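You operate a simulated robot arm through the tools that you are given. There is no shell and no other tool. Be economical: measure what you need, move in short steps, check, and stop when the job is done.

You are at the controls of a simulated two-armed robot. One attempt, no reset.

Task
Carry the dial tray with both arms and set it on the shelf of the ply bench. Fetch the white reel and set it on the black worktop by the crate. Take the green finder and put it on the shelf of the island bench. Put the purple feed sheet from the store bench surface on top of the boat print. Open the steel drawer, take the green cloth on the tub bay shelf and put it away in the inside of the steel drawer, then shut the drawer. Press the case strap key two times. Do these in any order.
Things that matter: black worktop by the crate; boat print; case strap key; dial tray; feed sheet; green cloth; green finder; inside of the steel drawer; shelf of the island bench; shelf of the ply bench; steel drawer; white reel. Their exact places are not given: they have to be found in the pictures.

Only the result counts: the job must be done as asked and must still hold three seconds after the hand-in. Knocking over, shifting, dropping, spilling or breaking anything else fails it. Flat cloth is picked up by pressing the open fingertips on it (5 to 10 N) and closing them slowly along it; thin cloth reads only 2 to 8 mm in the jaws.

Robot
Two 7-joint arms with fingered hands on one trunk, on a base that drives. Base frame: it is fixed to the floor where the robot stands at the start and does not move with it; the origin is under the middle of the robot, x ahead of it, y to its left, z up. Lengths are in mm, angles in degrees, forces in N, time in s.
The left shoulder is at the start at [70, 166, 1143], the right one opposite. With the tool pointing down near the work surface each hand reaches from about 100 to 760 mm from the robot's upright axis, wherever it stands, measured 20 degrees to its own side. Places, roughly: black worktop by the crate [800, 3900, 900]; boat print (24x24x5 cm) [-300, 1100, 900]; case strap key [-2000, 0, 1000]; dial tray [500, -250, 1000]; feed sheet [-750, 1000, 1000]; green cloth (11x6x4 cm) [-900, 1200, 400]; green finder (8x8x16 cm) [-500, 1000, 900]; inside of the steel drawer [2600, 3300, 700]; shelf of the island bench [1300, -400, 400]; shelf of the ply bench [3000, -2600, 400]; steel drawer [2500, 3300, 700]; white reel (9x9x8 cm) [100, 1000, 900]. Payload 4.1 kg a hand.
Tool frame (each hand has its own): the origin (TCP) lies between the finger pads and is the grasp point; the fingertips stand 32 mm ahead of it; z points along the fingers, y is the line along which they close. The gripper opens to 108 mm. The gripper's body begins 38 mm behind the TCP. The gripper is a hand of 4 fingers: y runs from the thumb to the fingers, the wrist lies at [-16, -108, -186] in the tool frame.
Orientation is that of the tool frame in the base frame, as [roll, pitch, yaw] about the fixed x, y, z axes, in that order (R = Rz(yaw) Ry(pitch) Rx(roll)). With the fingers straight down and the wrist toward the robot, the tool's x, y and z point along [0, 1, 0], [1, 0, 0] and [0, 0, -1] of the base frame.

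Tools
- The arms move only by the tool play_rows. It takes "left_steps", "right_steps" or both (then of equal length, played together; a hand with none holds still); each is a list of rows, each a list of 6 numbers: the turn, a rotation vector about the tool's x, y, z in units of 120 degrees (1.0 is 120 degrees), then the shift along the tool's x, y, z in units of 300 mm (1.0 is 300 mm). In form: [[ax, ay, az, x, y, z], ...]. A call has 1 to 20 rows; each row is the pose to reach, as a shift and turn from the pose commanded when the call began, along the tool's axes at that moment. A call with a number of a shift or a turn outside -1 to 1 is refused whole. Each row takes 0.2 s and may step no farther than 50 mm and 8.6 degrees from the row before; otherwise, the whole call is refused. Where a pose cannot be reached the arm comes as near as it can. A force on the tool above 40 N (or 10 N above the force at the start of the call, whichever is more), or a blocked arm, ends the call early, and 0.2 s more pass. In this call time passes only in rows, and 0.2 s behind the last. It gives the time, the measured TCP pose, the force on the tool (base axes), the opening and the grip force at its end, in the units of the frame above (readings bear some noise), with the torque about the TCP (base axes, N m) and any sound that the robot's microphone picked up, and new pictures: "pictures" is both (left out), scene, wrist or none (wrist: the cameras of the hands that moved).
- Cameras (640 x 400 px; columns grow to the right, rows downward): "scene" is now at [104.1, 65.6, 1364.8]; the picture's right is [0.78, -0.63, -0.00], its down [-0.40, -0.49, -0.77] and it looks along [0.49, 0.60, -0.63] (base axes); focal length 214 px, centre (320, 200). "left" rides on the left gripper at [-64, -93, -132] in its tool frame; the picture's right is [-0.80, -0.28, 0.53], its down [0.55, -0.71, 0.45] and it looks along [0.25, 0.65, 0.72] (tool axes); focal length 247 px, centre (320, 200). "right" rides on the right gripper at [64, -93, -131] in its tool frame; the picture's right is [-0.80, 0.28, -0.53], its down [-0.55, -0.71, 0.45] and it looks along [-0.25, 0.65, 0.72] (tool axes); focal length 247 px, centre (320, 200).
- lift_body(by): slides the trunk up (or, below 0, down) by that many mm; the arms and the scene camera ride with it, the base frame stays. It gives what a move gives, with no picture.
- base_move(legs): drives the robot by 1 to 6 legs, each [ahead, left, turn to the left] in mm, mm and degrees, along the robot's own axes; the way and the turn of a leg run together, so that a leg with both is an arc; at most 1500 mm and 180 degrees a leg. The arms and the cameras ride along, it lands a little off, and it stops where it bumps. It gives what a move gives, and a new picture of the scene camera.
- finger_targets(index, middle, ring, thumb_bend, hand): sets how far each is bent, from 0 (flat) to 1 (curled in); at 0.3 the hand is open as for a grip, at 0.7 the pads meet at the TCP. One left out holds its place. A second passes; each finger stops where it meets its share of the squeeze, and holds until it gets a number again. It is the only way to open and close the hand. It gives what a move gives, with no picture; readings hold the bend of each and the force on the fingers (four entries, about 0 where the hand has none), thumb and palm.
- turn_head(pan, tilt): turns the head with the scene camera to pan (to the left, within 86 degrees either way) and tilt (down, from -29 to 69), counted from straight ahead of the robot. It gives what a move gives, and a new picture of the scene camera.
- pixel_to_xyz(camera, pixels): for up to 12 pixels [column, row] of the newest picture of that camera ("zoom" is the newest enlarged one), the place [x, y, z] in the base frame of the surface seen there, good to about 2 mm. It takes no simulated time.
- inspect(camera, box): a new picture of the part [left, top, right, bottom] of that camera's present view, enlarged. It takes no simulated time.
- sign_off(): hands the job in; it is judged then, once.

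Keep the steps short. Do not move on a guess: measure, check each grasp and each placing, and mend mistakes. In all there are 124 turns and 260 pictures (those below and enlarged ones count). Leave the grippers open and the arms clear of the work at the hand-in unless told otherwise, and finish with a single line.

The tools are called after "Request:" by a JSON object that holds its "api" and its "payload". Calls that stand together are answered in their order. play_rows: Moves the arms, as the interface text tells. Its arguments: {"type":"object","properties":{"left_steps":{"type":"array","items":{"type":"array","items":{"type":"number"}}},"right_steps":{"type":"array","items":{"type":"array","items":{"type":"number"}}},"pictures":{"type":"string","enum":["both","scene","wrist","none"]}},"required":[]} The other tools are called the same way: lift_body (by) slides the trunk up or down; finger_targets (index, middle, ring, thumb_bend, hand) moves the fingers one by one; base_move (legs) drives the base; turn_head (pan, tilt) turns the head that bears the scene camera; pixel_to_xyz (camera, pixels) gives the place of the surface under pixels of a picture; inspect (camera, box) takes an enlarged picture of a part of a camera's view; sign_off () hands the job in.

At the start:

```text
clock: 0.0
left_tool_pos: [433.6, 515.3, 1156.2]
left_ee_rot: [179.9, 0.0, 90.0]
left_wrist_force: [-0.5, -0.2, 0.2]
left_ft_torque: [0.01, 0.01, 0.02]
left_grip_width: 107.7
left_grasp_force: 0.1
left_shape: jaw
left_bend: [0.3, 0.3, 0.3, 0.3]
left_finger forces: [0.0, 0.0, 0.0, 0.0, 0.0, 0.0]
right_tool_pos: [604.6, 82.2, 1175.2]
right_ee_rot: [-180.0, 0.1, 90.0]
right_wrist_force: [0.4, -0.5, -0.3]
right_ft_torque: [-0.01, -0.02, 0.0]
right_grip_width: 107.5
right_grasp_force: 0.2
right_shape: jaw
right_bend: [0.3, 0.3, 0.3, 0.3]
right_finger forces: [0.0, 0.0, 0.1, 0.0, 0.0, 0.0]
trunk travel left (down, up): [-650.0, 290.0]
robot x, y, heading: [-0.1, 1.8, 0.2]
head pan, tilt: [50.9, 39.3]
```

scene: 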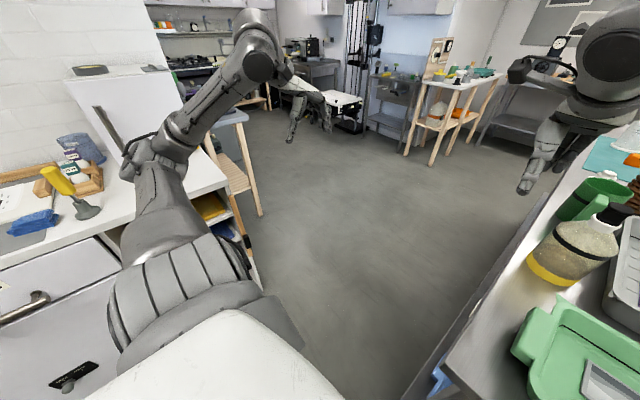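
right: 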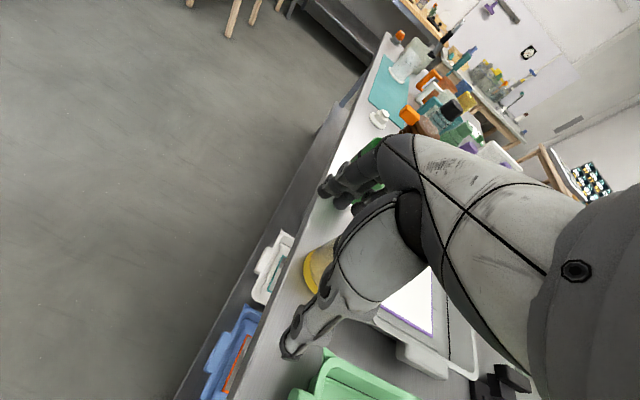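
left: 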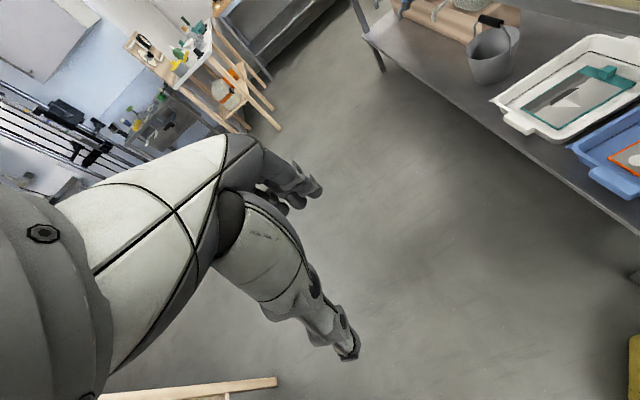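

I'll look around first: ahead, to the right, and to the left of the robot.

Request:
{"api": "turn_head", "payload": {"pan": -20, "tilt": 40}}

Request:
{"api": "turn_head", "payload": {"pan": 86, "tilt": 40}}

Request:
{"api": "turn_head", "payload": {"pan": -70, "tilt": 20}}

```text
clock: 1.4
left_tool_pos: [435.1, 514.5, 1157.8]
left_ee_rot: [-180.0, 0.0, 90.0]
left_wrist_force: [0.4, -0.3, 0.1]
left_ft_torque: [-0.02, 0.02, 0.02]
left_grip_width: 107.8
left_grasp_force: 0.1
left_shape: jaw
left_bend: [0.3, 0.3, 0.3, 0.3]
left_finger forces: [0.0, 0.1, 0.0, 0.1, 0.1, 0.0]
right_tool_pos: [605.3, 82.2, 1175.2]
right_ee_rot: [-180.0, 0.1, 89.9]
right_wrist_force: [0.1, -0.6, 0.1]
right_ft_torque: [-0.03, -0.02, -0.01]
right_grip_width: 107.9
right_grasp_force: 0.0
right_shape: jaw
right_bend: [0.3, 0.3, 0.3, 0.3]
right_finger forces: [0.0, 0.1, 0.0, 0.0, 0.1, 0.0]
trunk travel left (down, up): [-650.0, 290.0]
robot x, y, heading: [-1.2, -3.0, 0.1]
head pan, tilt: [-20.0, 40.0]
```

scene: 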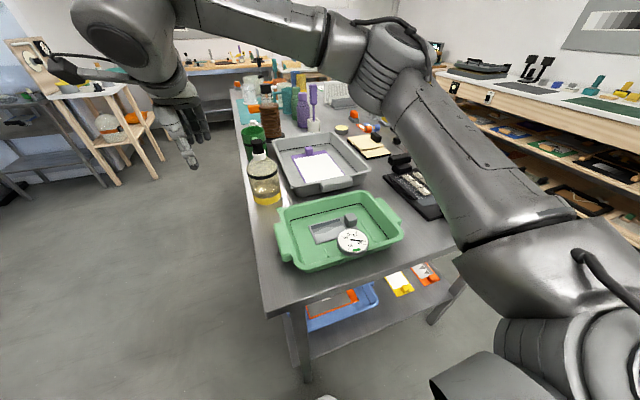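

```text
clock: 3.2
left_tool_pos: [434.0, 515.1, 1156.5]
left_ee_rot: [180.0, -0.1, 90.0]
left_wrist_force: [0.2, 0.7, 0.7]
left_ft_torque: [-0.01, -0.04, -0.06]
left_grip_width: 107.6
left_grasp_force: 0.1
left_shape: jaw
left_bend: [0.3, 0.3, 0.3, 0.3]
left_finger forces: [0.0, 0.0, 0.0, 0.0, 0.0, 0.0]
right_tool_pos: [605.7, 82.5, 1174.4]
right_ee_rot: [179.9, 0.0, 90.0]
right_wrist_force: [-0.1, 0.5, -0.3]
right_ft_torque: [0.0, -0.04, 0.04]
right_grip_width: 107.7
right_grasp_force: 0.0
right_shape: jaw
right_bend: [0.3, 0.3, 0.3, 0.3]
right_finger forces: [0.0, 0.0, 0.0, 0.0, 0.1, 0.0]
trunk travel left (down, up): [-650.0, 290.0]
robot x, y, heading: [0.3, -2.1, 0.0]
head pan, tilt: [85.9, 40.0]
```

scene: 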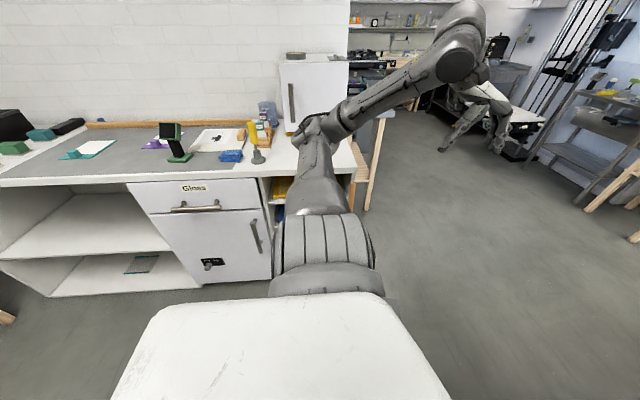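

```text
clock: 5.7
left_tool_pos: [434.2, 514.5, 1156.2]
left_ee_rot: [-179.9, -0.1, 90.1]
left_wrist_force: [-0.2, 0.0, 0.4]
left_ft_torque: [0.0, -0.01, -0.01]
left_grip_width: 107.5
left_grasp_force: 0.1
left_shape: jaw
left_bend: [0.3, 0.3, 0.3, 0.3]
left_finger forces: [0.0, 0.1, 0.0, 0.0, 0.0, 0.0]
right_tool_pos: [605.4, 82.5, 1176.1]
right_ee_rot: [-180.0, 0.0, 90.0]
right_wrist_force: [-0.3, -0.3, 0.4]
right_ft_torque: [-0.01, -0.01, 0.03]
right_grip_width: 107.6
right_grasp_force: 0.1
right_shape: jaw
right_bend: [0.3, 0.3, 0.3, 0.3]
right_finger forces: [0.0, 0.1, 0.0, 0.1, 0.1, 0.0]
trunk travel left (down, up): [-650.0, 290.0]
robot x, y, heading: [1.8, 0.0, -0.1]
head pan, tilt: [-70.0, 20.0]
```

scene: 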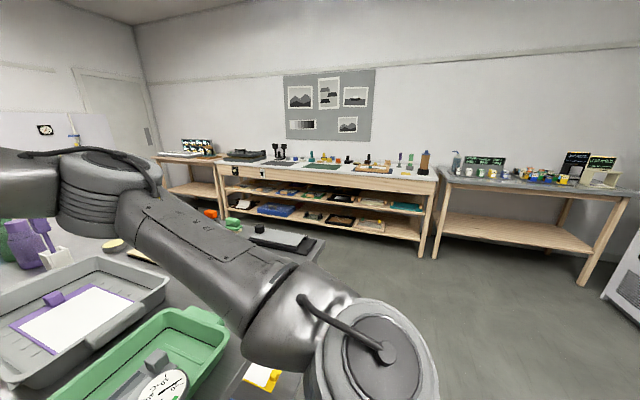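

The green tray with a dial is ahead, slightly to the right. I'll look at it closely and measure it.

Request:
{"api": "turn_head", "payload": {"pan": -25, "tilt": 55}}

Request:
{"api": "inspect", "payload": {"camera": "scene", "box": [220, 60, 480, 240]}}

```text
clock: 6.8
left_tool_pos: [434.6, 515.2, 1156.7]
left_ee_rot: [-180.0, 0.0, 90.0]
left_wrist_force: [0.0, -0.5, 1.0]
left_ft_torque: [0.01, 0.0, -0.01]
left_grip_width: 107.9
left_grasp_force: 0.2
left_shape: jaw
left_bend: [0.3, 0.3, 0.3, 0.3]
left_finger forces: [0.1, 0.0, 0.0, 0.0, 0.0, 0.0]
right_tool_pos: [605.0, 81.7, 1174.9]
right_ee_rot: [-180.0, 0.0, 90.0]
right_wrist_force: [0.5, 0.2, 0.3]
right_ft_torque: [0.01, -0.01, -0.04]
right_grip_width: 107.8
right_grasp_force: 0.1
right_shape: jaw
right_bend: [0.3, 0.3, 0.3, 0.3]
right_finger forces: [0.0, 0.1, 0.0, 0.1, 0.0, 0.0]
trunk travel left (down, up): [-650.0, 290.0]
robot x, y, heading: [2.4, 1.3, 0.1]
head pan, tilt: [-25.0, 55.0]
```

scene: 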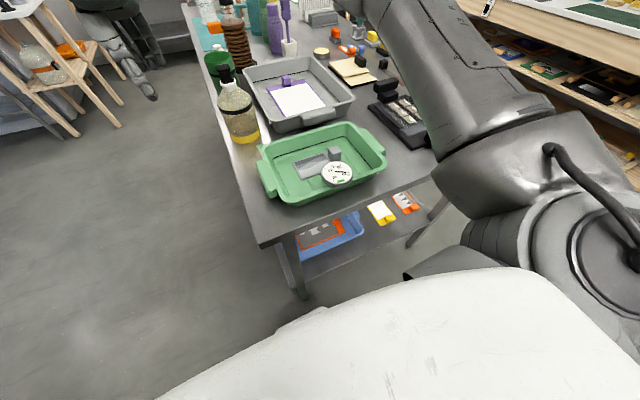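

```text
2.22 times, centred on (350, 150) of scene
```

zoom: 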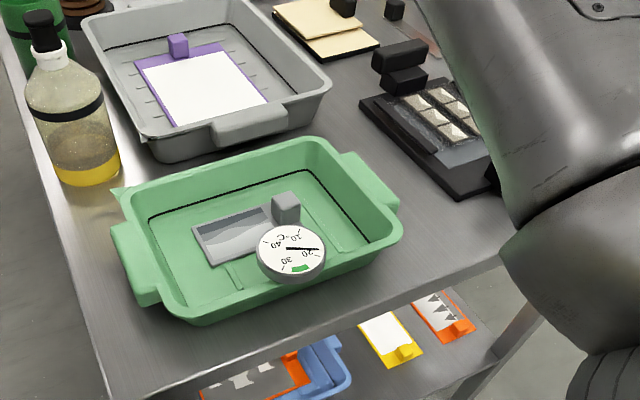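

Request:
{"api": "pixel_to_xyz", "payload": {"camera": "zoom", "pixels": [[122, 262], [120, 230], [150, 295], [150, 250], [385, 200], [345, 160], [398, 205], [200, 320], [400, 235], [122, 190], [320, 140], [470, 220]]}}

Request:
{"api": "pixel_to_xyz", "payload": {"camera": "zoom", "pixels": [[170, 220], [160, 310], [200, 345], [365, 180], [290, 250], [285, 205], [430, 260], [110, 370], [150, 285], [250, 300], [65, 80], [44, 20]]}}

```text
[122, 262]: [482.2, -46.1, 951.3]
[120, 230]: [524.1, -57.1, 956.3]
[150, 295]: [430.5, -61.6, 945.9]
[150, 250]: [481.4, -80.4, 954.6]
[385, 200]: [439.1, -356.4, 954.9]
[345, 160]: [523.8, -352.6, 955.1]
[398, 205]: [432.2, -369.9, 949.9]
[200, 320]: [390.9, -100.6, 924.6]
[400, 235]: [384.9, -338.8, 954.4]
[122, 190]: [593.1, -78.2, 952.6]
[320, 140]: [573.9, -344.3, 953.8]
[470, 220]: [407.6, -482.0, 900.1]
```

```text
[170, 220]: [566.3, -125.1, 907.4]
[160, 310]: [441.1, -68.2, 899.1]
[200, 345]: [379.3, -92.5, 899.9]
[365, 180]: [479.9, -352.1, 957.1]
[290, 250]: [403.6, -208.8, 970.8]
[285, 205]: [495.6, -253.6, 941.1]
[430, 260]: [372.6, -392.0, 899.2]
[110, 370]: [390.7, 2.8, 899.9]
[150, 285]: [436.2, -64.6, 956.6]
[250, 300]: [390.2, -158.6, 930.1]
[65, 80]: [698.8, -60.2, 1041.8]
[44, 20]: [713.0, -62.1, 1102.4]
```

Tray measured: walls about x 385–590, y −80 to −350, lugs on the y ends, bench at z 900. Before grasping anything I'll survey the store bench: turn left to face it.

Request:
{"api": "base_move", "payload": {"legs": [[0, 0, 90], [0, 350, 0]]}}

Request:
{"api": "turn_head", "payload": {"pan": 0, "tilt": 40}}

Request:
{"api": "turn_head", "payload": {"pan": 55, "tilt": 25}}

```text
clock: 12.9
left_tool_pos: [-866.9, 423.7, 1157.6]
left_ee_rot: [-180.0, 0.1, -179.4]
left_wrist_force: [-1.0, 0.5, 0.6]
left_ft_torque: [0.01, -0.02, 0.01]
left_grip_width: 107.7
left_grasp_force: 0.0
left_shape: jaw
left_bend: [0.3, 0.3, 0.3, 0.3]
left_finger forces: [0.0, 0.0, 0.0, 0.0, 0.1, 0.0]
right_tool_pos: [-436.6, 600.5, 1175.3]
right_ee_rot: [180.0, -0.1, -179.3]
right_wrist_force: [-1.3, -0.7, -0.3]
right_ft_torque: [-0.02, -0.02, 0.0]
right_grip_width: 107.4
right_grasp_force: 0.0
right_shape: jaw
right_bend: [0.3, 0.3, 0.3, 0.3]
right_finger forces: [0.0, 0.0, 0.0, 0.0, 0.1, 0.0]
trunk travel left (down, up): [-650.0, 290.0]
robot x, y, heading: [-346.6, -3.0, 90.9]
head pan, tilt: [-25.0, 55.0]
```

scene: 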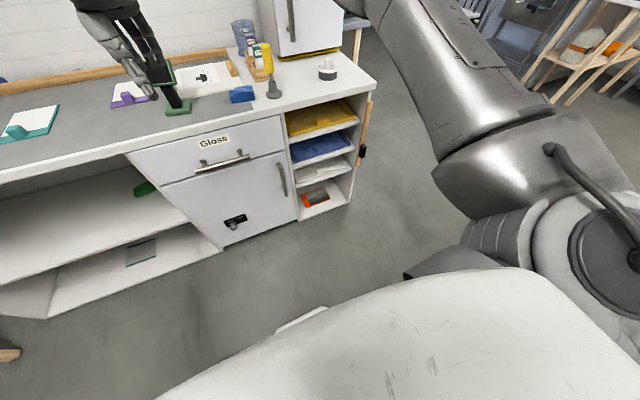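

```text
clock: 13.8
left_tool_pos: [-866.7, 423.8, 1156.7]
left_ee_rot: [-179.9, 0.0, -179.3]
left_wrist_force: [0.1, -0.4, -0.3]
left_ft_torque: [-0.03, 0.02, -0.01]
left_grip_width: 107.7
left_grasp_force: 0.0
left_shape: jaw
left_bend: [0.3, 0.3, 0.3, 0.3]
left_finger forces: [0.0, 0.0, 0.0, 0.0, 0.0, 0.0]
right_tool_pos: [-437.3, 599.9, 1175.3]
right_ee_rot: [179.9, 0.0, -179.3]
right_wrist_force: [0.2, 0.8, 0.7]
right_ft_torque: [-0.03, -0.03, 0.0]
right_grip_width: 107.7
right_grasp_force: 0.1
right_shape: jaw
right_bend: [0.3, 0.3, 0.3, 0.3]
right_finger forces: [0.1, 0.0, 0.0, 0.1, 0.0, 0.0]
trunk travel left (down, up): [-650.0, 290.0]
robot x, y, heading: [-344.5, -5.7, 90.5]
head pan, tilt: [0.0, 40.0]
```

scene: 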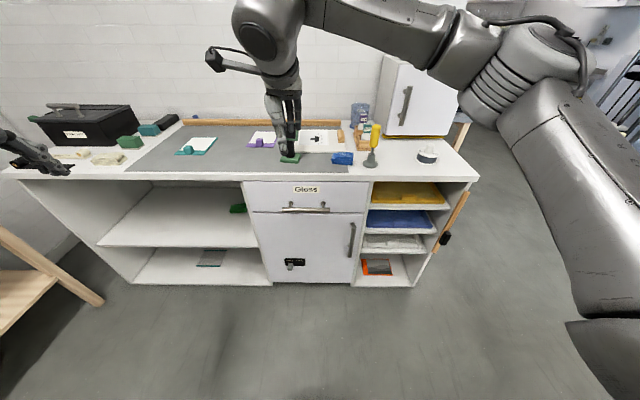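

```text
clock: 15.0
left_tool_pos: [-866.5, 423.2, 1157.5]
left_ee_rot: [-180.0, 0.0, -179.3]
left_wrist_force: [0.2, -0.2, -0.2]
left_ft_torque: [-0.02, 0.01, 0.0]
left_grip_width: 107.5
left_grasp_force: 0.2
left_shape: jaw
left_bend: [0.3, 0.3, 0.3, 0.3]
left_finger forces: [0.0, 0.0, 0.0, 0.1, 0.0, 0.0]
right_tool_pos: [-436.8, 600.8, 1174.4]
right_ee_rot: [180.0, 0.0, -179.3]
right_wrist_force: [-0.3, -0.2, 0.3]
right_ft_torque: [0.02, -0.03, 0.02]
right_grip_width: 107.6
right_grasp_force: 0.1
right_shape: jaw
right_bend: [0.3, 0.3, 0.3, 0.3]
right_finger forces: [0.0, 0.0, 0.0, 0.0, 0.0, 0.1]
trunk travel left (down, up): [-650.0, 290.0]
robot x, y, heading: [-350.9, -4.8, 90.8]
head pan, tilt: [55.0, 25.0]
```

scene: 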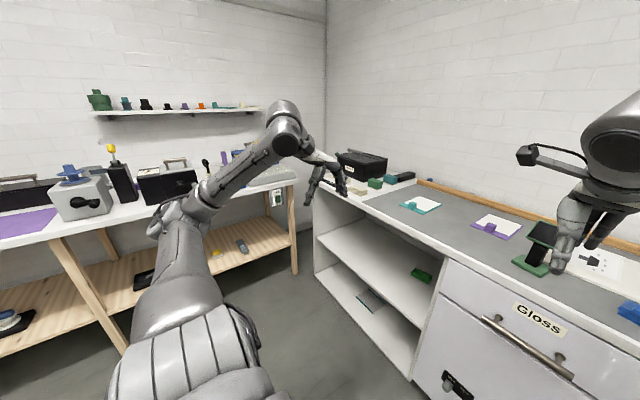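

The store bench holds the reel, boat print, green finder and purple sheet; a green cloth sits on the bay shelf at (420,275). A black case sits on the bench at left. I'll zoom in on both.

Request:
{"api": "inspect", "payload": {"camera": "scene", "box": [40, 130, 240, 255]}}

Request:
{"api": "inspect", "payload": {"camera": "scene", "box": [380, 180, 640, 340]}}

Request:
{"api": "pixel_to_xyz", "payload": {"camera": "zoom", "pixels": [[100, 250], [95, 220], [90, 235], [255, 130], [300, 140], [350, 120], [410, 90], [370, 195], [530, 205], [525, 180], [60, 50], [170, 160]]}}

```text
3.20 times, centred on (140, 192) of scene
```

zoom: 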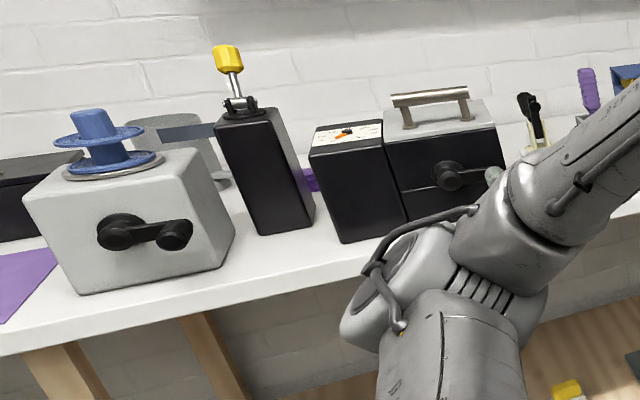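

```text
2.46 times, centred on (510, 260) of scene
```

zoom: 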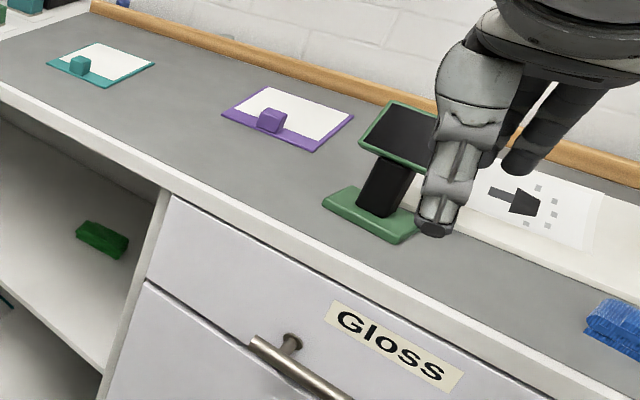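

```text
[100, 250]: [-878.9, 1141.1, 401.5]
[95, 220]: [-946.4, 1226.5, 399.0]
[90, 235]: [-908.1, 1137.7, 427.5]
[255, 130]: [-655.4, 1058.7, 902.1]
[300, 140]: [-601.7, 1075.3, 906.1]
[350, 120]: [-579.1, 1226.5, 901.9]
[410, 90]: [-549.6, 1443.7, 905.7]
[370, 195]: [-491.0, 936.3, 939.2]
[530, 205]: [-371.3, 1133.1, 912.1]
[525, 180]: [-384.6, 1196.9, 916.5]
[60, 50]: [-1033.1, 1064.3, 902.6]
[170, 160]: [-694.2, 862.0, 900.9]
```

The purple sheet (with its cube grip), the green-based finder, the boat print and the cloth (~[-910,1180,400]) are found. I'll drive closer to the bench and look from above.

Request:
{"api": "base_move", "payload": {"legs": [[380, 60, 0]]}}

Request:
{"api": "turn_head", "payload": {"pan": 5, "tilt": 50}}

```text
clock: 17.4
left_tool_pos: [-937.7, 796.3, 1156.2]
left_ee_rot: [180.0, 0.0, -178.7]
left_wrist_force: [-0.7, 1.2, 0.0]
left_ft_torque: [-0.01, 0.03, 0.01]
left_grip_width: 107.7
left_grasp_force: 0.0
left_shape: jaw
left_bend: [0.3, 0.3, 0.3, 0.3]
left_finger forces: [0.0, 0.0, 0.1, 0.0, 0.1, 0.1]
right_tool_pos: [-508.6, 977.7, 1175.2]
right_ee_rot: [180.0, 0.0, -178.7]
right_wrist_force: [0.7, 0.7, -0.3]
right_ft_torque: [0.03, -0.01, 0.02]
right_grip_width: 107.5
right_grasp_force: 0.2
right_shape: jaw
right_bend: [0.3, 0.3, 0.3, 0.3]
right_finger forces: [0.1, 0.0, 0.0, 0.0, 0.0, 0.0]
trunk travel left (down, up): [-650.0, 290.0]
robot x, y, heading: [-414.9, 372.5, 91.2]
head pan, tilt: [55.0, 25.0]
```

scene: 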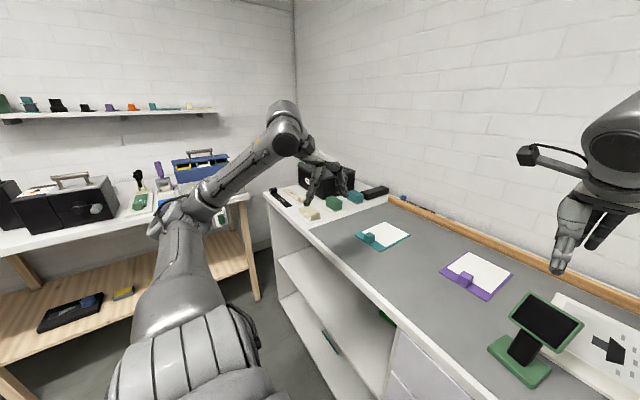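

```text
clock: 18.6
left_tool_pos: [-938.1, 796.3, 1156.3]
left_ee_rot: [180.0, 0.0, -178.7]
left_wrist_force: [0.2, -0.3, -0.4]
left_ft_torque: [-0.01, -0.01, -0.04]
left_grip_width: 107.7
left_grasp_force: 0.0
left_shape: jaw
left_bend: [0.3, 0.3, 0.3, 0.3]
left_finger forces: [0.0, 0.0, 0.1, 0.1, 0.0, 0.0]
right_tool_pos: [-508.3, 976.8, 1175.7]
right_ee_rot: [179.9, 0.1, -178.7]
right_wrist_force: [-0.2, -0.1, 0.2]
right_ft_torque: [0.01, -0.01, 0.0]
right_grip_width: 107.9
right_grasp_force: 0.0
right_shape: jaw
right_bend: [0.3, 0.3, 0.3, 0.3]
right_finger forces: [0.0, 0.0, 0.0, 0.0, 0.0, 0.1]
trunk travel left (down, up): [-650.0, 290.0]
robot x, y, heading: [-412.4, 371.6, 91.2]
head pan, tilt: [5.0, 50.0]
```

scene: 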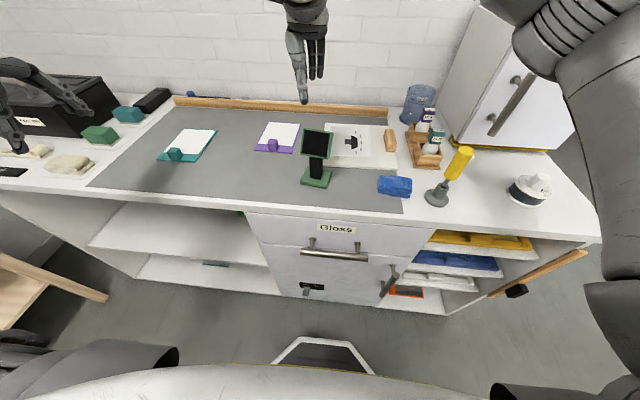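

Request:
{"api": "inspect", "payload": {"camera": "scene", "box": [230, 100, 430, 225]}}

Request:
{"api": "pixel_to_xyz", "payload": {"camera": "zoom", "pixels": [[135, 145], [135, 133], [125, 145], [147, 145], [85, 158], [205, 165], [110, 75], [225, 80], [300, 170], [525, 205], [310, 90], [400, 145]]}}

Request:
{"api": "pixel_to_xyz", "payload": {"camera": "zoom", "pixels": [[275, 215], [278, 250], [235, 260], [325, 275], [270, 290], [272, 110], [275, 180], [232, 100], [520, 140], [490, 170], [310, 175], [275, 230]]}}

Request:
{"api": "pixel_to_xyz", "payload": {"camera": "scene", "pixels": [[530, 178], [530, 190], [512, 195], [545, 195], [530, 206], [315, 395], [250, 190], [600, 230]]}}

```text
3.20 times, centred on (330, 162) of scene
```

zoom: 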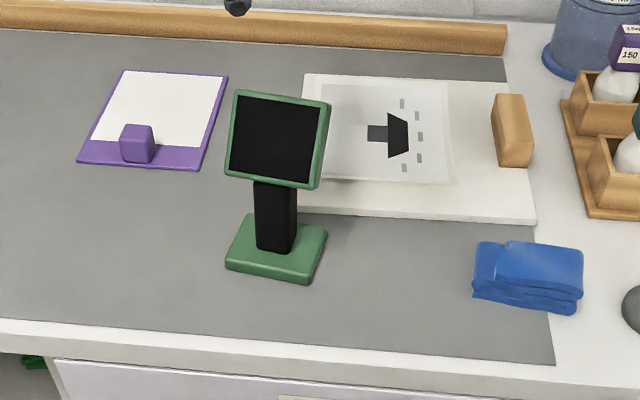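

```text
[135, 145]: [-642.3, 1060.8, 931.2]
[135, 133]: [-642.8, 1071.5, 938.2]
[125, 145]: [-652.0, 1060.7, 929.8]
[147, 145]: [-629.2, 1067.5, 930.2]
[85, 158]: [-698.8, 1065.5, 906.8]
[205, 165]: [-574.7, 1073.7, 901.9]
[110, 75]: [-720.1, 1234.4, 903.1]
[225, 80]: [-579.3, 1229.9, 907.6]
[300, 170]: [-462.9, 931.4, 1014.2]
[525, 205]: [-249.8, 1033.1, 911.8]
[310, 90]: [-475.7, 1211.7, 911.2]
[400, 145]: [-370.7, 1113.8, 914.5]
```

```text
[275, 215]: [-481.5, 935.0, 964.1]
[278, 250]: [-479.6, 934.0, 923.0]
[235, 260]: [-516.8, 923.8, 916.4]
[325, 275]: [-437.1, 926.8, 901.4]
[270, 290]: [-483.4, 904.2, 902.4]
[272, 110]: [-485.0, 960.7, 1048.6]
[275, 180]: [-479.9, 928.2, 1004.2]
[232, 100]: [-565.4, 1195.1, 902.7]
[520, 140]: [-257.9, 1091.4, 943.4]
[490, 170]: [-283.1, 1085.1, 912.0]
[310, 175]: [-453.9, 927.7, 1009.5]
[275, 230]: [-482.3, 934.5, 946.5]
```

```text
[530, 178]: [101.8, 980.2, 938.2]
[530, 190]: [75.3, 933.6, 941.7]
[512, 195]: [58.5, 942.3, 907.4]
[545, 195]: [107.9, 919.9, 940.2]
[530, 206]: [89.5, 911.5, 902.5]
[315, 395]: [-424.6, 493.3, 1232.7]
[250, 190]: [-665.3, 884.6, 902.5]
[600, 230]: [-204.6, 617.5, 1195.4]
```

Sheet cube is at about (-642,1072), top 938; print board spans x −475…−250, y 1035…1212, z 912. I'll step 60 mm closer, then send the right hand clear and bring the left hand over the cube.

Request:
{"api": "base_move", "payload": {"legs": [[60, 0, 0]]}}

```text
clock: 19.6
left_tool_pos: [-939.5, 855.2, 1157.5]
left_ee_rot: [-179.9, 0.0, -178.7]
left_wrist_force: [-0.8, -0.2, -0.1]
left_ft_torque: [-0.03, 0.01, -0.01]
left_grip_width: 107.6
left_grasp_force: 0.1
left_shape: jaw
left_bend: [0.3, 0.3, 0.3, 0.3]
left_finger forces: [0.0, 0.0, 0.0, 0.1, 0.0, 0.0]
right_tool_pos: [-511.1, 1035.9, 1175.4]
right_ee_rot: [-179.9, 0.0, -178.8]
right_wrist_force: [-0.1, 0.7, -0.8]
right_ft_torque: [-0.02, 0.02, -0.03]
right_grip_width: 107.6
right_grasp_force: 0.1
right_shape: jaw
right_bend: [0.3, 0.3, 0.3, 0.3]
right_finger forces: [0.0, 0.1, 0.0, 0.1, 0.0, 0.0]
trunk travel left (down, up): [-650.0, 290.0]
robot x, y, heading: [-417.2, 429.5, 91.3]
head pan, tilt: [5.0, 50.0]
```

scene: 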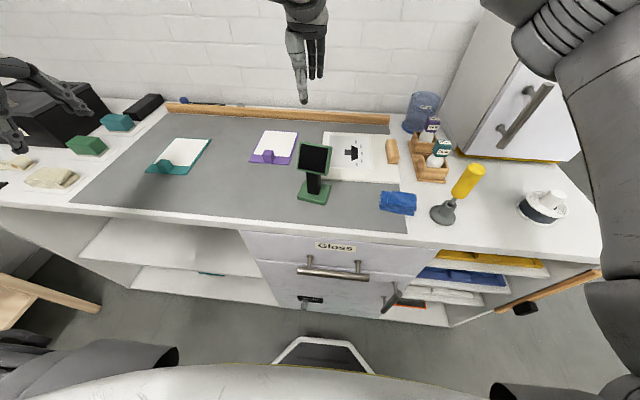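

Request:
{"api": "play_rows", "payload": {"left_steps": [[0, 0, 0, -0.11, 0.078, 0], [0, 0, 0, -0.22, 0.156, 0], [0, 0, 0, -0.33, 0.233, 0], [0, 0, 0, -0.44, 0.311, 0], [0, 0, 0, -0.55, 0.389, 0], [0, 0, 0, -0.66, 0.467, 0], [0, 0, 0, -0.77, 0.544, 0], [0, 0, 0, -0.88, 0.622, 0], [0, 0, 0, -0.99, 0.7, 0]], "right_steps": [[0, 0, 0, -0.11, -0.073, 0], [0, 0, 0, -0.22, -0.146, 0], [0, 0, 0, -0.33, -0.22, 0], [0, 0, 0, -0.44, -0.29, 0], [0, 0, 0, -0.55, -0.36, 0], [0, 0, 0, -0.66, -0.437, 0], [0, 0, 0, -0.77, -0.51, 0], [0, 0, 0, -0.88, -0.58, 0], [0, 0, 0, -0.985, -0.655, 0]], "pictures": "both"}}

```text
clock: 21.6
left_tool_pos: [-646.0, 1072.4, 1158.4]
left_ee_rot: [180.0, -0.1, -178.6]
left_wrist_force: [0.5, 0.5, 0.7]
left_ft_torque: [0.0, 0.01, 0.01]
left_grip_width: 107.6
left_grasp_force: 0.0
left_shape: jaw
left_bend: [0.3, 0.3, 0.3, 0.3]
left_finger forces: [0.0, 0.0, 0.0, 0.0, 0.0, 0.1]
right_tool_pos: [-208.2, 844.4, 1175.4]
right_ee_rot: [-180.0, -0.3, -178.6]
right_wrist_force: [0.3, 0.7, -0.1]
right_ft_torque: [0.03, 0.04, 0.0]
right_grip_width: 107.7
right_grasp_force: 0.0
right_shape: jaw
right_bend: [0.3, 0.3, 0.3, 0.3]
right_finger forces: [0.0, 0.0, 0.1, 0.1, 0.0, 0.0]
trunk travel left (down, up): [-650.0, 290.0]
robot x, y, heading: [-417.9, 434.2, 91.4]
head pan, tilt: [5.0, 50.0]
```

scene: 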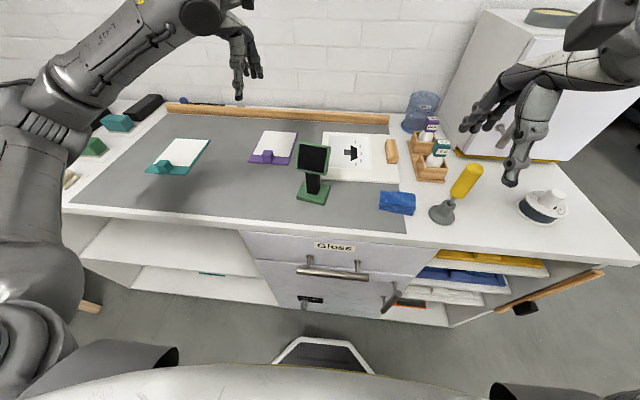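
right: 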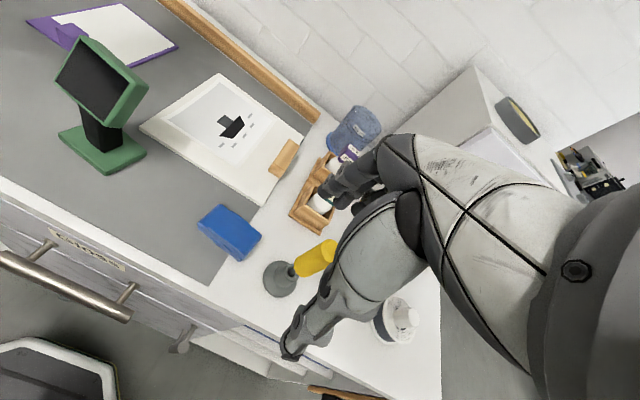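
left: 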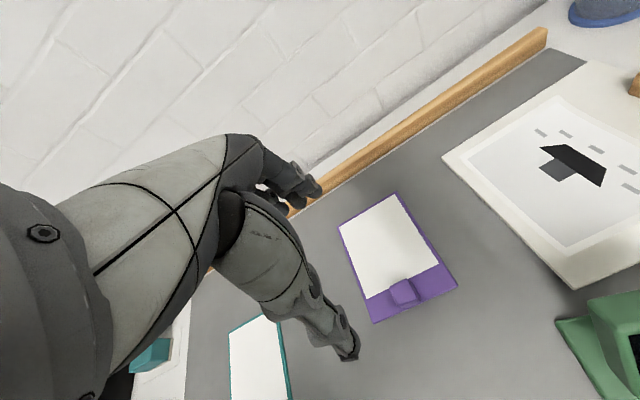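

Left hand is over the area. I'll measure the cube with the left wrist camera.

Request:
{"api": "pixel_to_xyz", "payload": {"camera": "left", "pixels": [[403, 290], [391, 287], [414, 285], [396, 300], [417, 299], [405, 303], [375, 318], [453, 287], [398, 197], [340, 228]]}}

Request:
{"api": "inspect", "payload": {"camera": "left", "box": [280, 180, 480, 340]}}

```text
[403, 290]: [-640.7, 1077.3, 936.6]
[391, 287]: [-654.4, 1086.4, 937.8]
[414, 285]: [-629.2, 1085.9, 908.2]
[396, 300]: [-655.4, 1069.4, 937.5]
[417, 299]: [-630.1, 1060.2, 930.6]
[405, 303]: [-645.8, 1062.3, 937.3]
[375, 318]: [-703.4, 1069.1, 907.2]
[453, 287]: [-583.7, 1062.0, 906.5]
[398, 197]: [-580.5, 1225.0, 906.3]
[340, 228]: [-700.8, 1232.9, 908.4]
```

```text
2.50 times, centred on (380, 260) of left
```

zoom: 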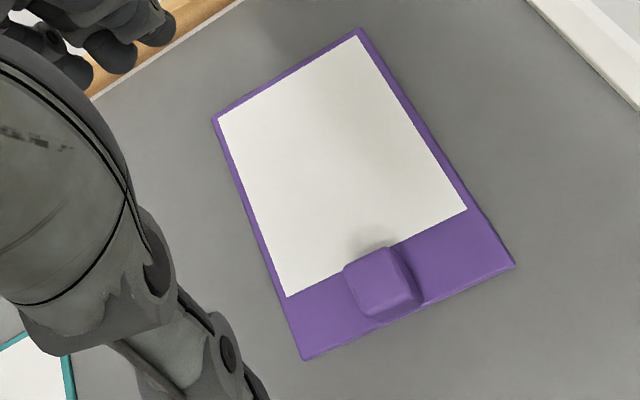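

Cube centre (−641,1074), top 938, sheet at 907. Lowering the left hand to z≈943.

Request:
{"api": "play_rows", "payload": {"left_steps": [[0, 0, 0, -0.017, 0.006, 0.13], [0, 0, 0, -0.017, 0.006, 0.26], [0, 0, 0, -0.017, 0.006, 0.39], [0, 0, 0, -0.017, 0.006, 0.52], [0, 0, 0, -0.017, 0.006, 0.63], [0, 0, 0, -0.017, 0.006, 0.718]], "pictures": "both"}}

Request:
{"api": "inspect", "payload": {"camera": "left", "box": [240, 140, 500, 360]}}

```text
clock: 23.0
left_tool_pos: [-642.1, 1074.9, 941.4]
left_ee_rot: [-180.0, 0.1, -178.7]
left_wrist_force: [-0.3, 0.2, -0.5]
left_ft_torque: [0.0, 0.0, -0.03]
left_grip_width: 107.9
left_grasp_force: 0.0
left_shape: jaw
left_bend: [0.3, 0.3, 0.3, 0.3]
left_finger forces: [0.1, 0.1, 0.0, 0.0, 0.0, 0.0]
right_tool_pos: [-210.8, 846.0, 1176.6]
right_ee_rot: [180.0, 0.0, -178.8]
right_wrist_force: [-0.3, -0.6, 0.6]
right_ft_torque: [0.03, -0.03, 0.0]
right_grip_width: 107.6
right_grasp_force: 0.2
right_shape: jaw
right_bend: [0.3, 0.3, 0.3, 0.3]
right_finger forces: [0.1, 0.1, 0.0, 0.1, 0.1, 0.0]
trunk travel left (down, up): [-650.0, 290.0]
robot x, y, heading: [-416.0, 431.8, 91.3]
head pan, tilt: [5.0, 50.0]
```

scene: 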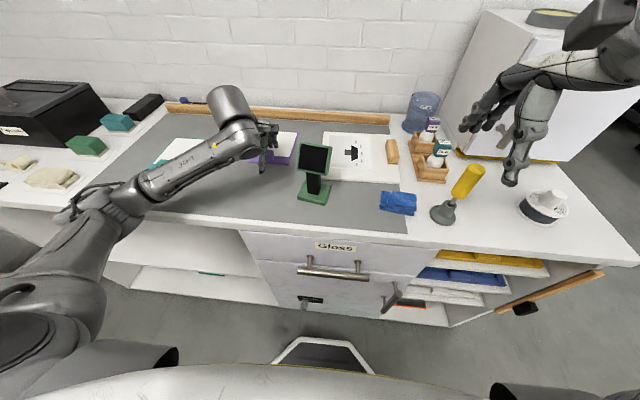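
left: 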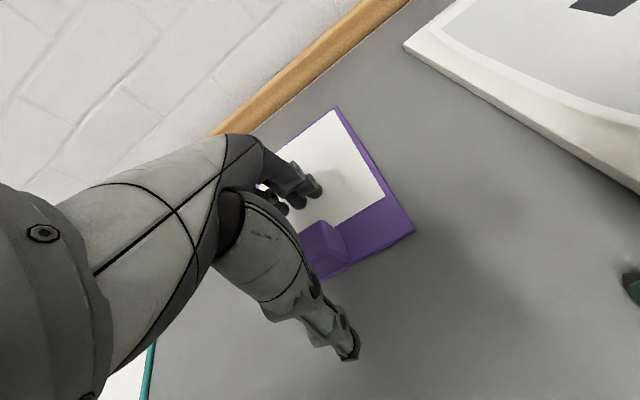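

```text
1.82 times, centred on (370, 250) of left
```

zoom: 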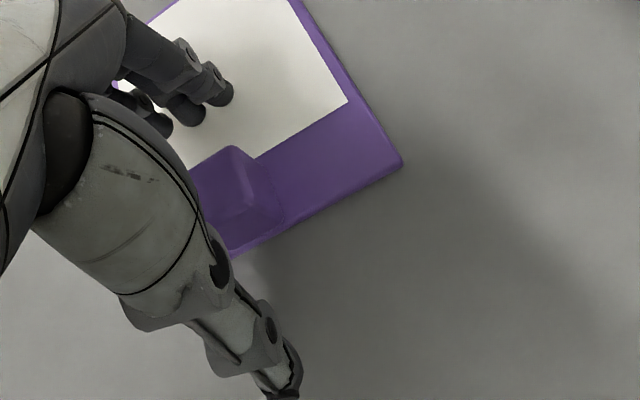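

Cube lies between thumb and fingers. Closing.

Request:
{"api": "finger_targets", "payload": {"hand": "left", "index": 0.7, "middle": 0.7, "ring": 0.7, "thumb_bend": 0.7}}

Request:
{"api": "play_rows", "payload": {"left_steps": [[0, 0, 0, 0, 0, -0.1]], "pictures": "wrist"}}

```text
clock: 24.0
left_tool_pos: [-642.3, 1075.0, 943.4]
left_ee_rot: [179.8, 0.0, -178.7]
left_wrist_force: [0.8, 10.9, 17.5]
left_ft_torque: [0.61, 0.26, -0.03]
left_grip_width: 27.5
left_grasp_force: 20.2
left_shape: fingers
left_bend: [0.62, 0.62, 0.7, 0.62]
left_finger forces: [7.3, 24.1, 0.0, 0.0, 8.4, 0.1]
right_tool_pos: [-211.0, 844.2, 1175.9]
right_ee_rot: [180.0, -0.1, -178.6]
right_wrist_force: [0.2, -0.3, -0.3]
right_ft_torque: [0.03, -0.02, 0.01]
right_grip_width: 107.8
right_grasp_force: 0.0
right_shape: jaw
right_bend: [0.3, 0.3, 0.3, 0.3]
right_finger forces: [0.0, 0.0, 0.0, 0.0, 0.0, 0.1]
trunk travel left (down, up): [-650.0, 290.0]
robot x, y, heading: [-410.9, 430.8, 91.4]
head pan, tilt: [5.0, 50.0]
```

```text
clock: 24.4
left_tool_pos: [-642.5, 1073.5, 969.9]
left_ee_rot: [-179.9, -0.2, -178.7]
left_wrist_force: [0.2, -0.1, -0.5]
left_ft_torque: [-0.06, 0.0, 0.05]
left_grip_width: 27.5
left_grasp_force: 10.7
left_shape: fingers
left_bend: [0.63, 0.64, 0.7, 0.61]
left_finger forces: [4.8, 5.7, 0.1, 0.0, 10.5, 0.0]
right_tool_pos: [-211.3, 843.8, 1175.9]
right_ee_rot: [179.9, 0.0, -178.7]
right_wrist_force: [-0.1, -0.5, 0.5]
right_ft_torque: [-0.04, 0.03, 0.01]
right_grip_width: 107.5
right_grasp_force: 0.1
right_shape: jaw
right_bend: [0.3, 0.3, 0.3, 0.3]
right_finger forces: [0.0, 0.0, 0.1, 0.1, 0.1, 0.0]
trunk travel left (down, up): [-650.0, 290.0]
robot x, y, heading: [-412.0, 429.6, 91.7]
head pan, tilt: [5.0, 50.0]
```

left: 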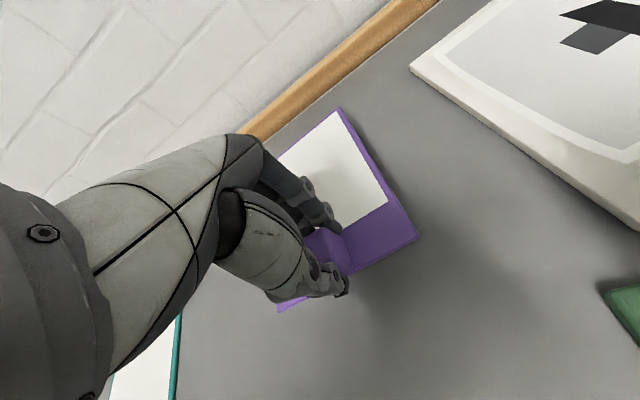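

Sheet is held. The finder stands in the way of the left forearm, so I'll first study the finder with the right camera to take it with the right hand.

Request:
{"api": "inspect", "payload": {"camera": "right", "box": [40, 20, 200, 190]}}

Request:
{"api": "pixel_to_xyz", "payload": {"camera": "right", "pixels": [[58, 78], [82, 38], [148, 85], [115, 122], [105, 140], [88, 135], [118, 140], [60, 135], [108, 172], [147, 152], [96, 128], [100, 145]]}}

```text
2.35 times, centred on (120, 105) of right
```

zoom: 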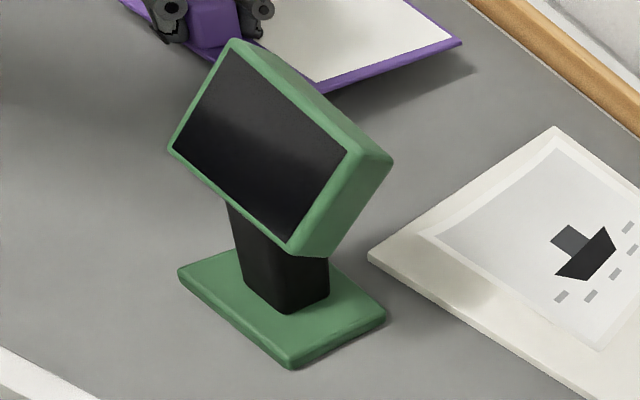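

```text
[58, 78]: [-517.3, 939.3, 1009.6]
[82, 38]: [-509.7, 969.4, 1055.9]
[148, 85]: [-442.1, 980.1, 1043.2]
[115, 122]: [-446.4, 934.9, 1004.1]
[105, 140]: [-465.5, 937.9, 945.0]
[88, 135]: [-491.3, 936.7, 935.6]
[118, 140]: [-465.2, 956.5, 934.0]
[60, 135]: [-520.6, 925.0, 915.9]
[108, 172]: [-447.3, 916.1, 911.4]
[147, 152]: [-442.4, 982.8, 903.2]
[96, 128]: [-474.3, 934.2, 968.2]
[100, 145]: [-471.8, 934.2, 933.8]
```

I'll take the finder by its head: right tool tilted 45° forward, closing along x. Moving to a pre-grasp about 110 mm back along the tool axis.

Request:
{"api": "play_rows", "payload": {"right_steps": [[-0.0225, -0.0225, -0.0545, 0.0692, 0.0098, 0.0175], [-0.045, -0.045, -0.109, 0.1385, 0.0196, 0.035], [-0.0675, -0.0675, -0.1634, 0.2077, 0.0294, 0.0524], [-0.09, -0.09, -0.218, 0.277, 0.039, 0.07], [-0.1127, -0.1127, -0.2723, 0.346, 0.049, 0.0873], [-0.135, -0.135, -0.327, 0.4154, 0.0586, 0.105], [-0.1578, -0.1578, -0.381, 0.4846, 0.0685, 0.122], [-0.18, -0.18, -0.436, 0.554, 0.078, 0.14], [-0.203, -0.203, -0.49, 0.623, 0.088, 0.157], [-0.225, -0.225, -0.545, 0.692, 0.098, 0.175], [-0.248, -0.248, -0.599, 0.7615, 0.1075, 0.192], [-0.2705, -0.2705, -0.6535, 0.831, 0.117, 0.2095], [-0.293, -0.293, -0.708, 0.9, 0.127, 0.227]], "pictures": "both"}}

Request:
{"api": "pixel_to_xyz", "payload": {"camera": "right", "pixels": [[320, 200]]}}

```text
clock: 27.2
left_tool_pos: [-641.8, 1075.7, 969.8]
left_ee_rot: [180.0, 0.0, -178.7]
left_wrist_force: [-0.3, -0.1, -0.8]
left_ft_torque: [-0.07, 0.01, -0.01]
left_grip_width: 27.4
left_grasp_force: 10.4
left_shape: fingers
left_bend: [0.63, 0.64, 0.7, 0.61]
left_finger forces: [4.8, 5.8, 0.0, 0.1, 10.4, 0.0]
right_tool_pos: [-482.4, 879.0, 1105.9]
right_ee_rot: [-180.0, 45.0, -88.6]
right_wrist_force: [-0.1, -0.8, 0.2]
right_ft_torque: [0.04, -0.02, -0.03]
right_grip_width: 107.9
right_grasp_force: 0.0
right_shape: jaw
right_bend: [0.3, 0.3, 0.3, 0.3]
right_finger forces: [0.1, 0.0, 0.0, 0.0, 0.0, 0.0]
trunk travel left (down, up): [-650.0, 290.0]
robot x, y, heading: [-412.7, 431.2, 91.2]
head pan, tilt: [5.0, 50.0]
```

scene: 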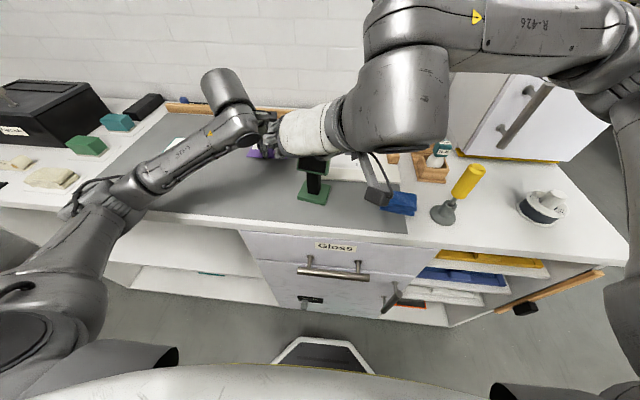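
right: 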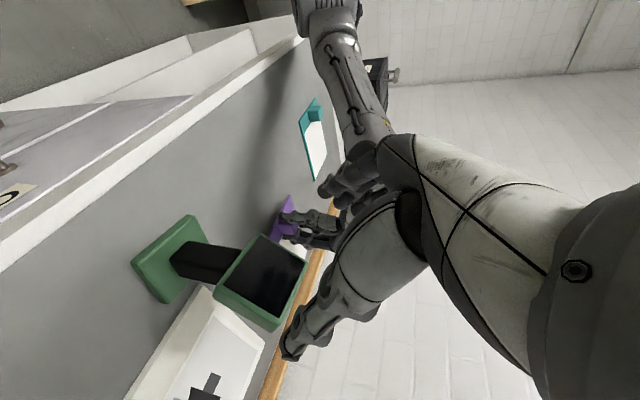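

```text
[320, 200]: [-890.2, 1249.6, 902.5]
```

Pre-grasp is aligned. Advancing 113 mm along the tool axis to straddle the finder's head.

Request:
{"api": "play_rows", "payload": {"right_steps": [[0, 0, 0, 0, 0, 0.08], [0, 0, 0, 0, 0, 0.16], [0, 0, 0, 0, 0, 0.24], [0, 0, 0, 0, 0, 0.32], [0, 0, 0, 0, 0, 0.375]], "pictures": "both"}}

Request:
{"api": "inspect", "payload": {"camera": "right", "box": [200, 130, 440, 380]}}

```text
clock: 28.4
left_tool_pos: [-642.3, 1074.6, 970.9]
left_ee_rot: [-180.0, 0.1, -178.7]
left_wrist_force: [0.1, -0.5, -0.1]
left_ft_torque: [-0.05, 0.02, -0.02]
left_grip_width: 27.9
left_grasp_force: 10.8
left_shape: fingers
left_bend: [0.63, 0.64, 0.7, 0.61]
left_finger forces: [4.8, 5.8, 0.0, 0.0, 10.3, 0.1]
right_tool_pos: [-482.6, 957.3, 1025.4]
right_ee_rot: [179.9, 45.0, -88.8]
right_wrist_force: [0.8, 0.4, -0.6]
right_ft_torque: [0.0, 0.0, -0.03]
right_grip_width: 107.7
right_grasp_force: 0.1
right_shape: jaw
right_bend: [0.3, 0.3, 0.3, 0.3]
right_finger forces: [0.0, 0.0, 0.1, 0.0, 0.0, 0.0]
trunk travel left (down, up): [-650.0, 290.0]
robot x, y, heading: [-414.5, 433.5, 91.3]
head pan, tilt: [5.0, 50.0]
```

scene: 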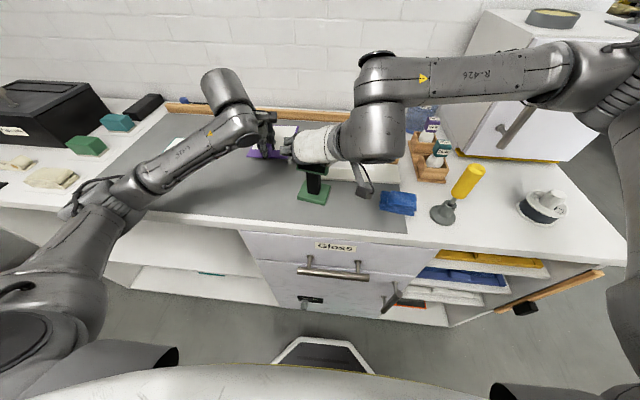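
right: 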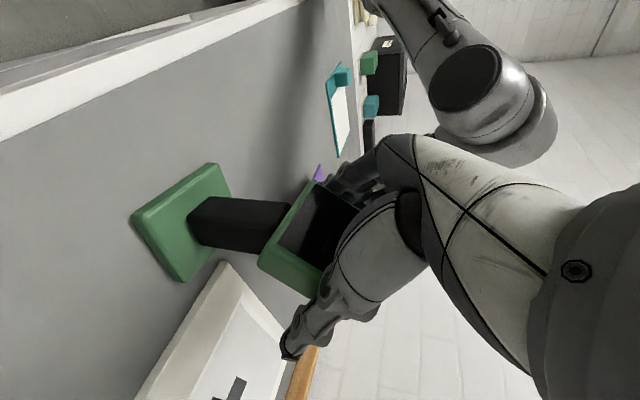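

```text
1.60 times, centred on (320, 255) of right
```

zoom: 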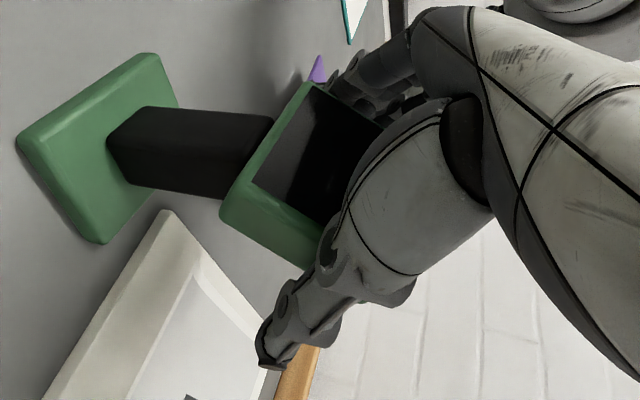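

Head is between thumb and fingers. Closing, then a short lift.

Request:
{"api": "finger_targets", "payload": {"hand": "right", "index": 0.7, "middle": 0.7, "ring": 0.7, "thumb_bend": 0.7}}

Request:
{"api": "play_rows", "payload": {"right_steps": [[0, 0, 0, -0.07, 0, -0.07], [0, 0, 0, -0.14, 0, -0.14]], "pictures": "wrist"}}

```text
clock: 29.4
left_tool_pos: [-642.4, 1075.5, 970.2]
left_ee_rot: [-180.0, 0.0, -178.7]
left_wrist_force: [-0.2, 1.0, -0.7]
left_ft_torque: [-0.04, -0.01, -0.01]
left_grip_width: 27.8
left_grasp_force: 10.4
left_shape: fingers
left_bend: [0.63, 0.64, 0.7, 0.61]
left_finger forces: [4.8, 5.8, 0.0, 0.0, 10.4, 0.0]
right_tool_pos: [-482.2, 957.2, 1026.7]
right_ee_rot: [179.9, 44.9, -88.6]
right_wrist_force: [-3.6, 1.3, 1.3]
right_ft_torque: [-0.02, 0.51, -0.21]
right_grip_width: 78.7
right_grasp_force: 32.4
right_shape: fingers
right_bend: [0.53, 0.53, 0.52, 0.52]
right_finger forces: [16.6, 6.9, 8.6, 0.1, 32.1, 0.0]
trunk travel left (down, up): [-650.0, 290.0]
robot x, y, heading: [-417.2, 430.7, 91.2]
head pan, tilt: [5.0, 50.0]
```

```text
clock: 30.0
left_tool_pos: [-643.5, 1074.7, 970.4]
left_ee_rot: [-180.0, 0.0, -178.7]
left_wrist_force: [0.5, 0.7, -1.3]
left_ft_torque: [-0.06, 0.01, -0.01]
left_grip_width: 27.5
left_grasp_force: 10.4
left_shape: fingers
left_bend: [0.63, 0.64, 0.7, 0.61]
left_finger forces: [4.8, 5.7, 0.0, 0.0, 10.4, 0.0]
right_tool_pos: [-482.8, 956.8, 1085.3]
right_ee_rot: [-179.8, 44.9, -88.5]
right_wrist_force: [0.5, -1.6, -5.9]
right_ft_torque: [0.01, 0.03, 0.0]
right_grip_width: 78.6
right_grasp_force: 30.7
right_shape: fingers
right_bend: [0.62, 0.54, 0.52, 0.52]
right_finger forces: [13.6, 6.7, 8.6, 0.1, 31.6, 0.0]
trunk travel left (down, up): [-650.0, 290.0]
robot x, y, heading: [-414.0, 432.2, 91.3]
head pan, tilt: [5.0, 50.0]
```

right: 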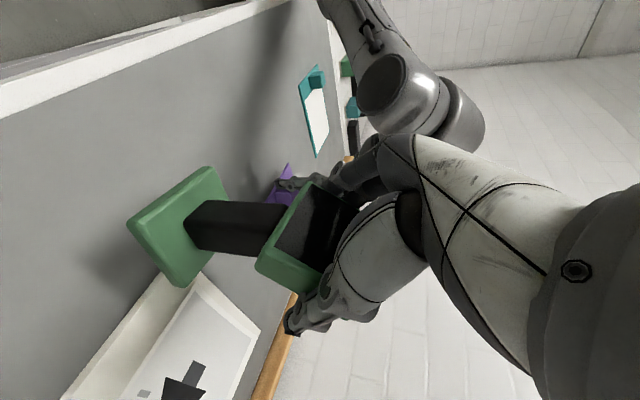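

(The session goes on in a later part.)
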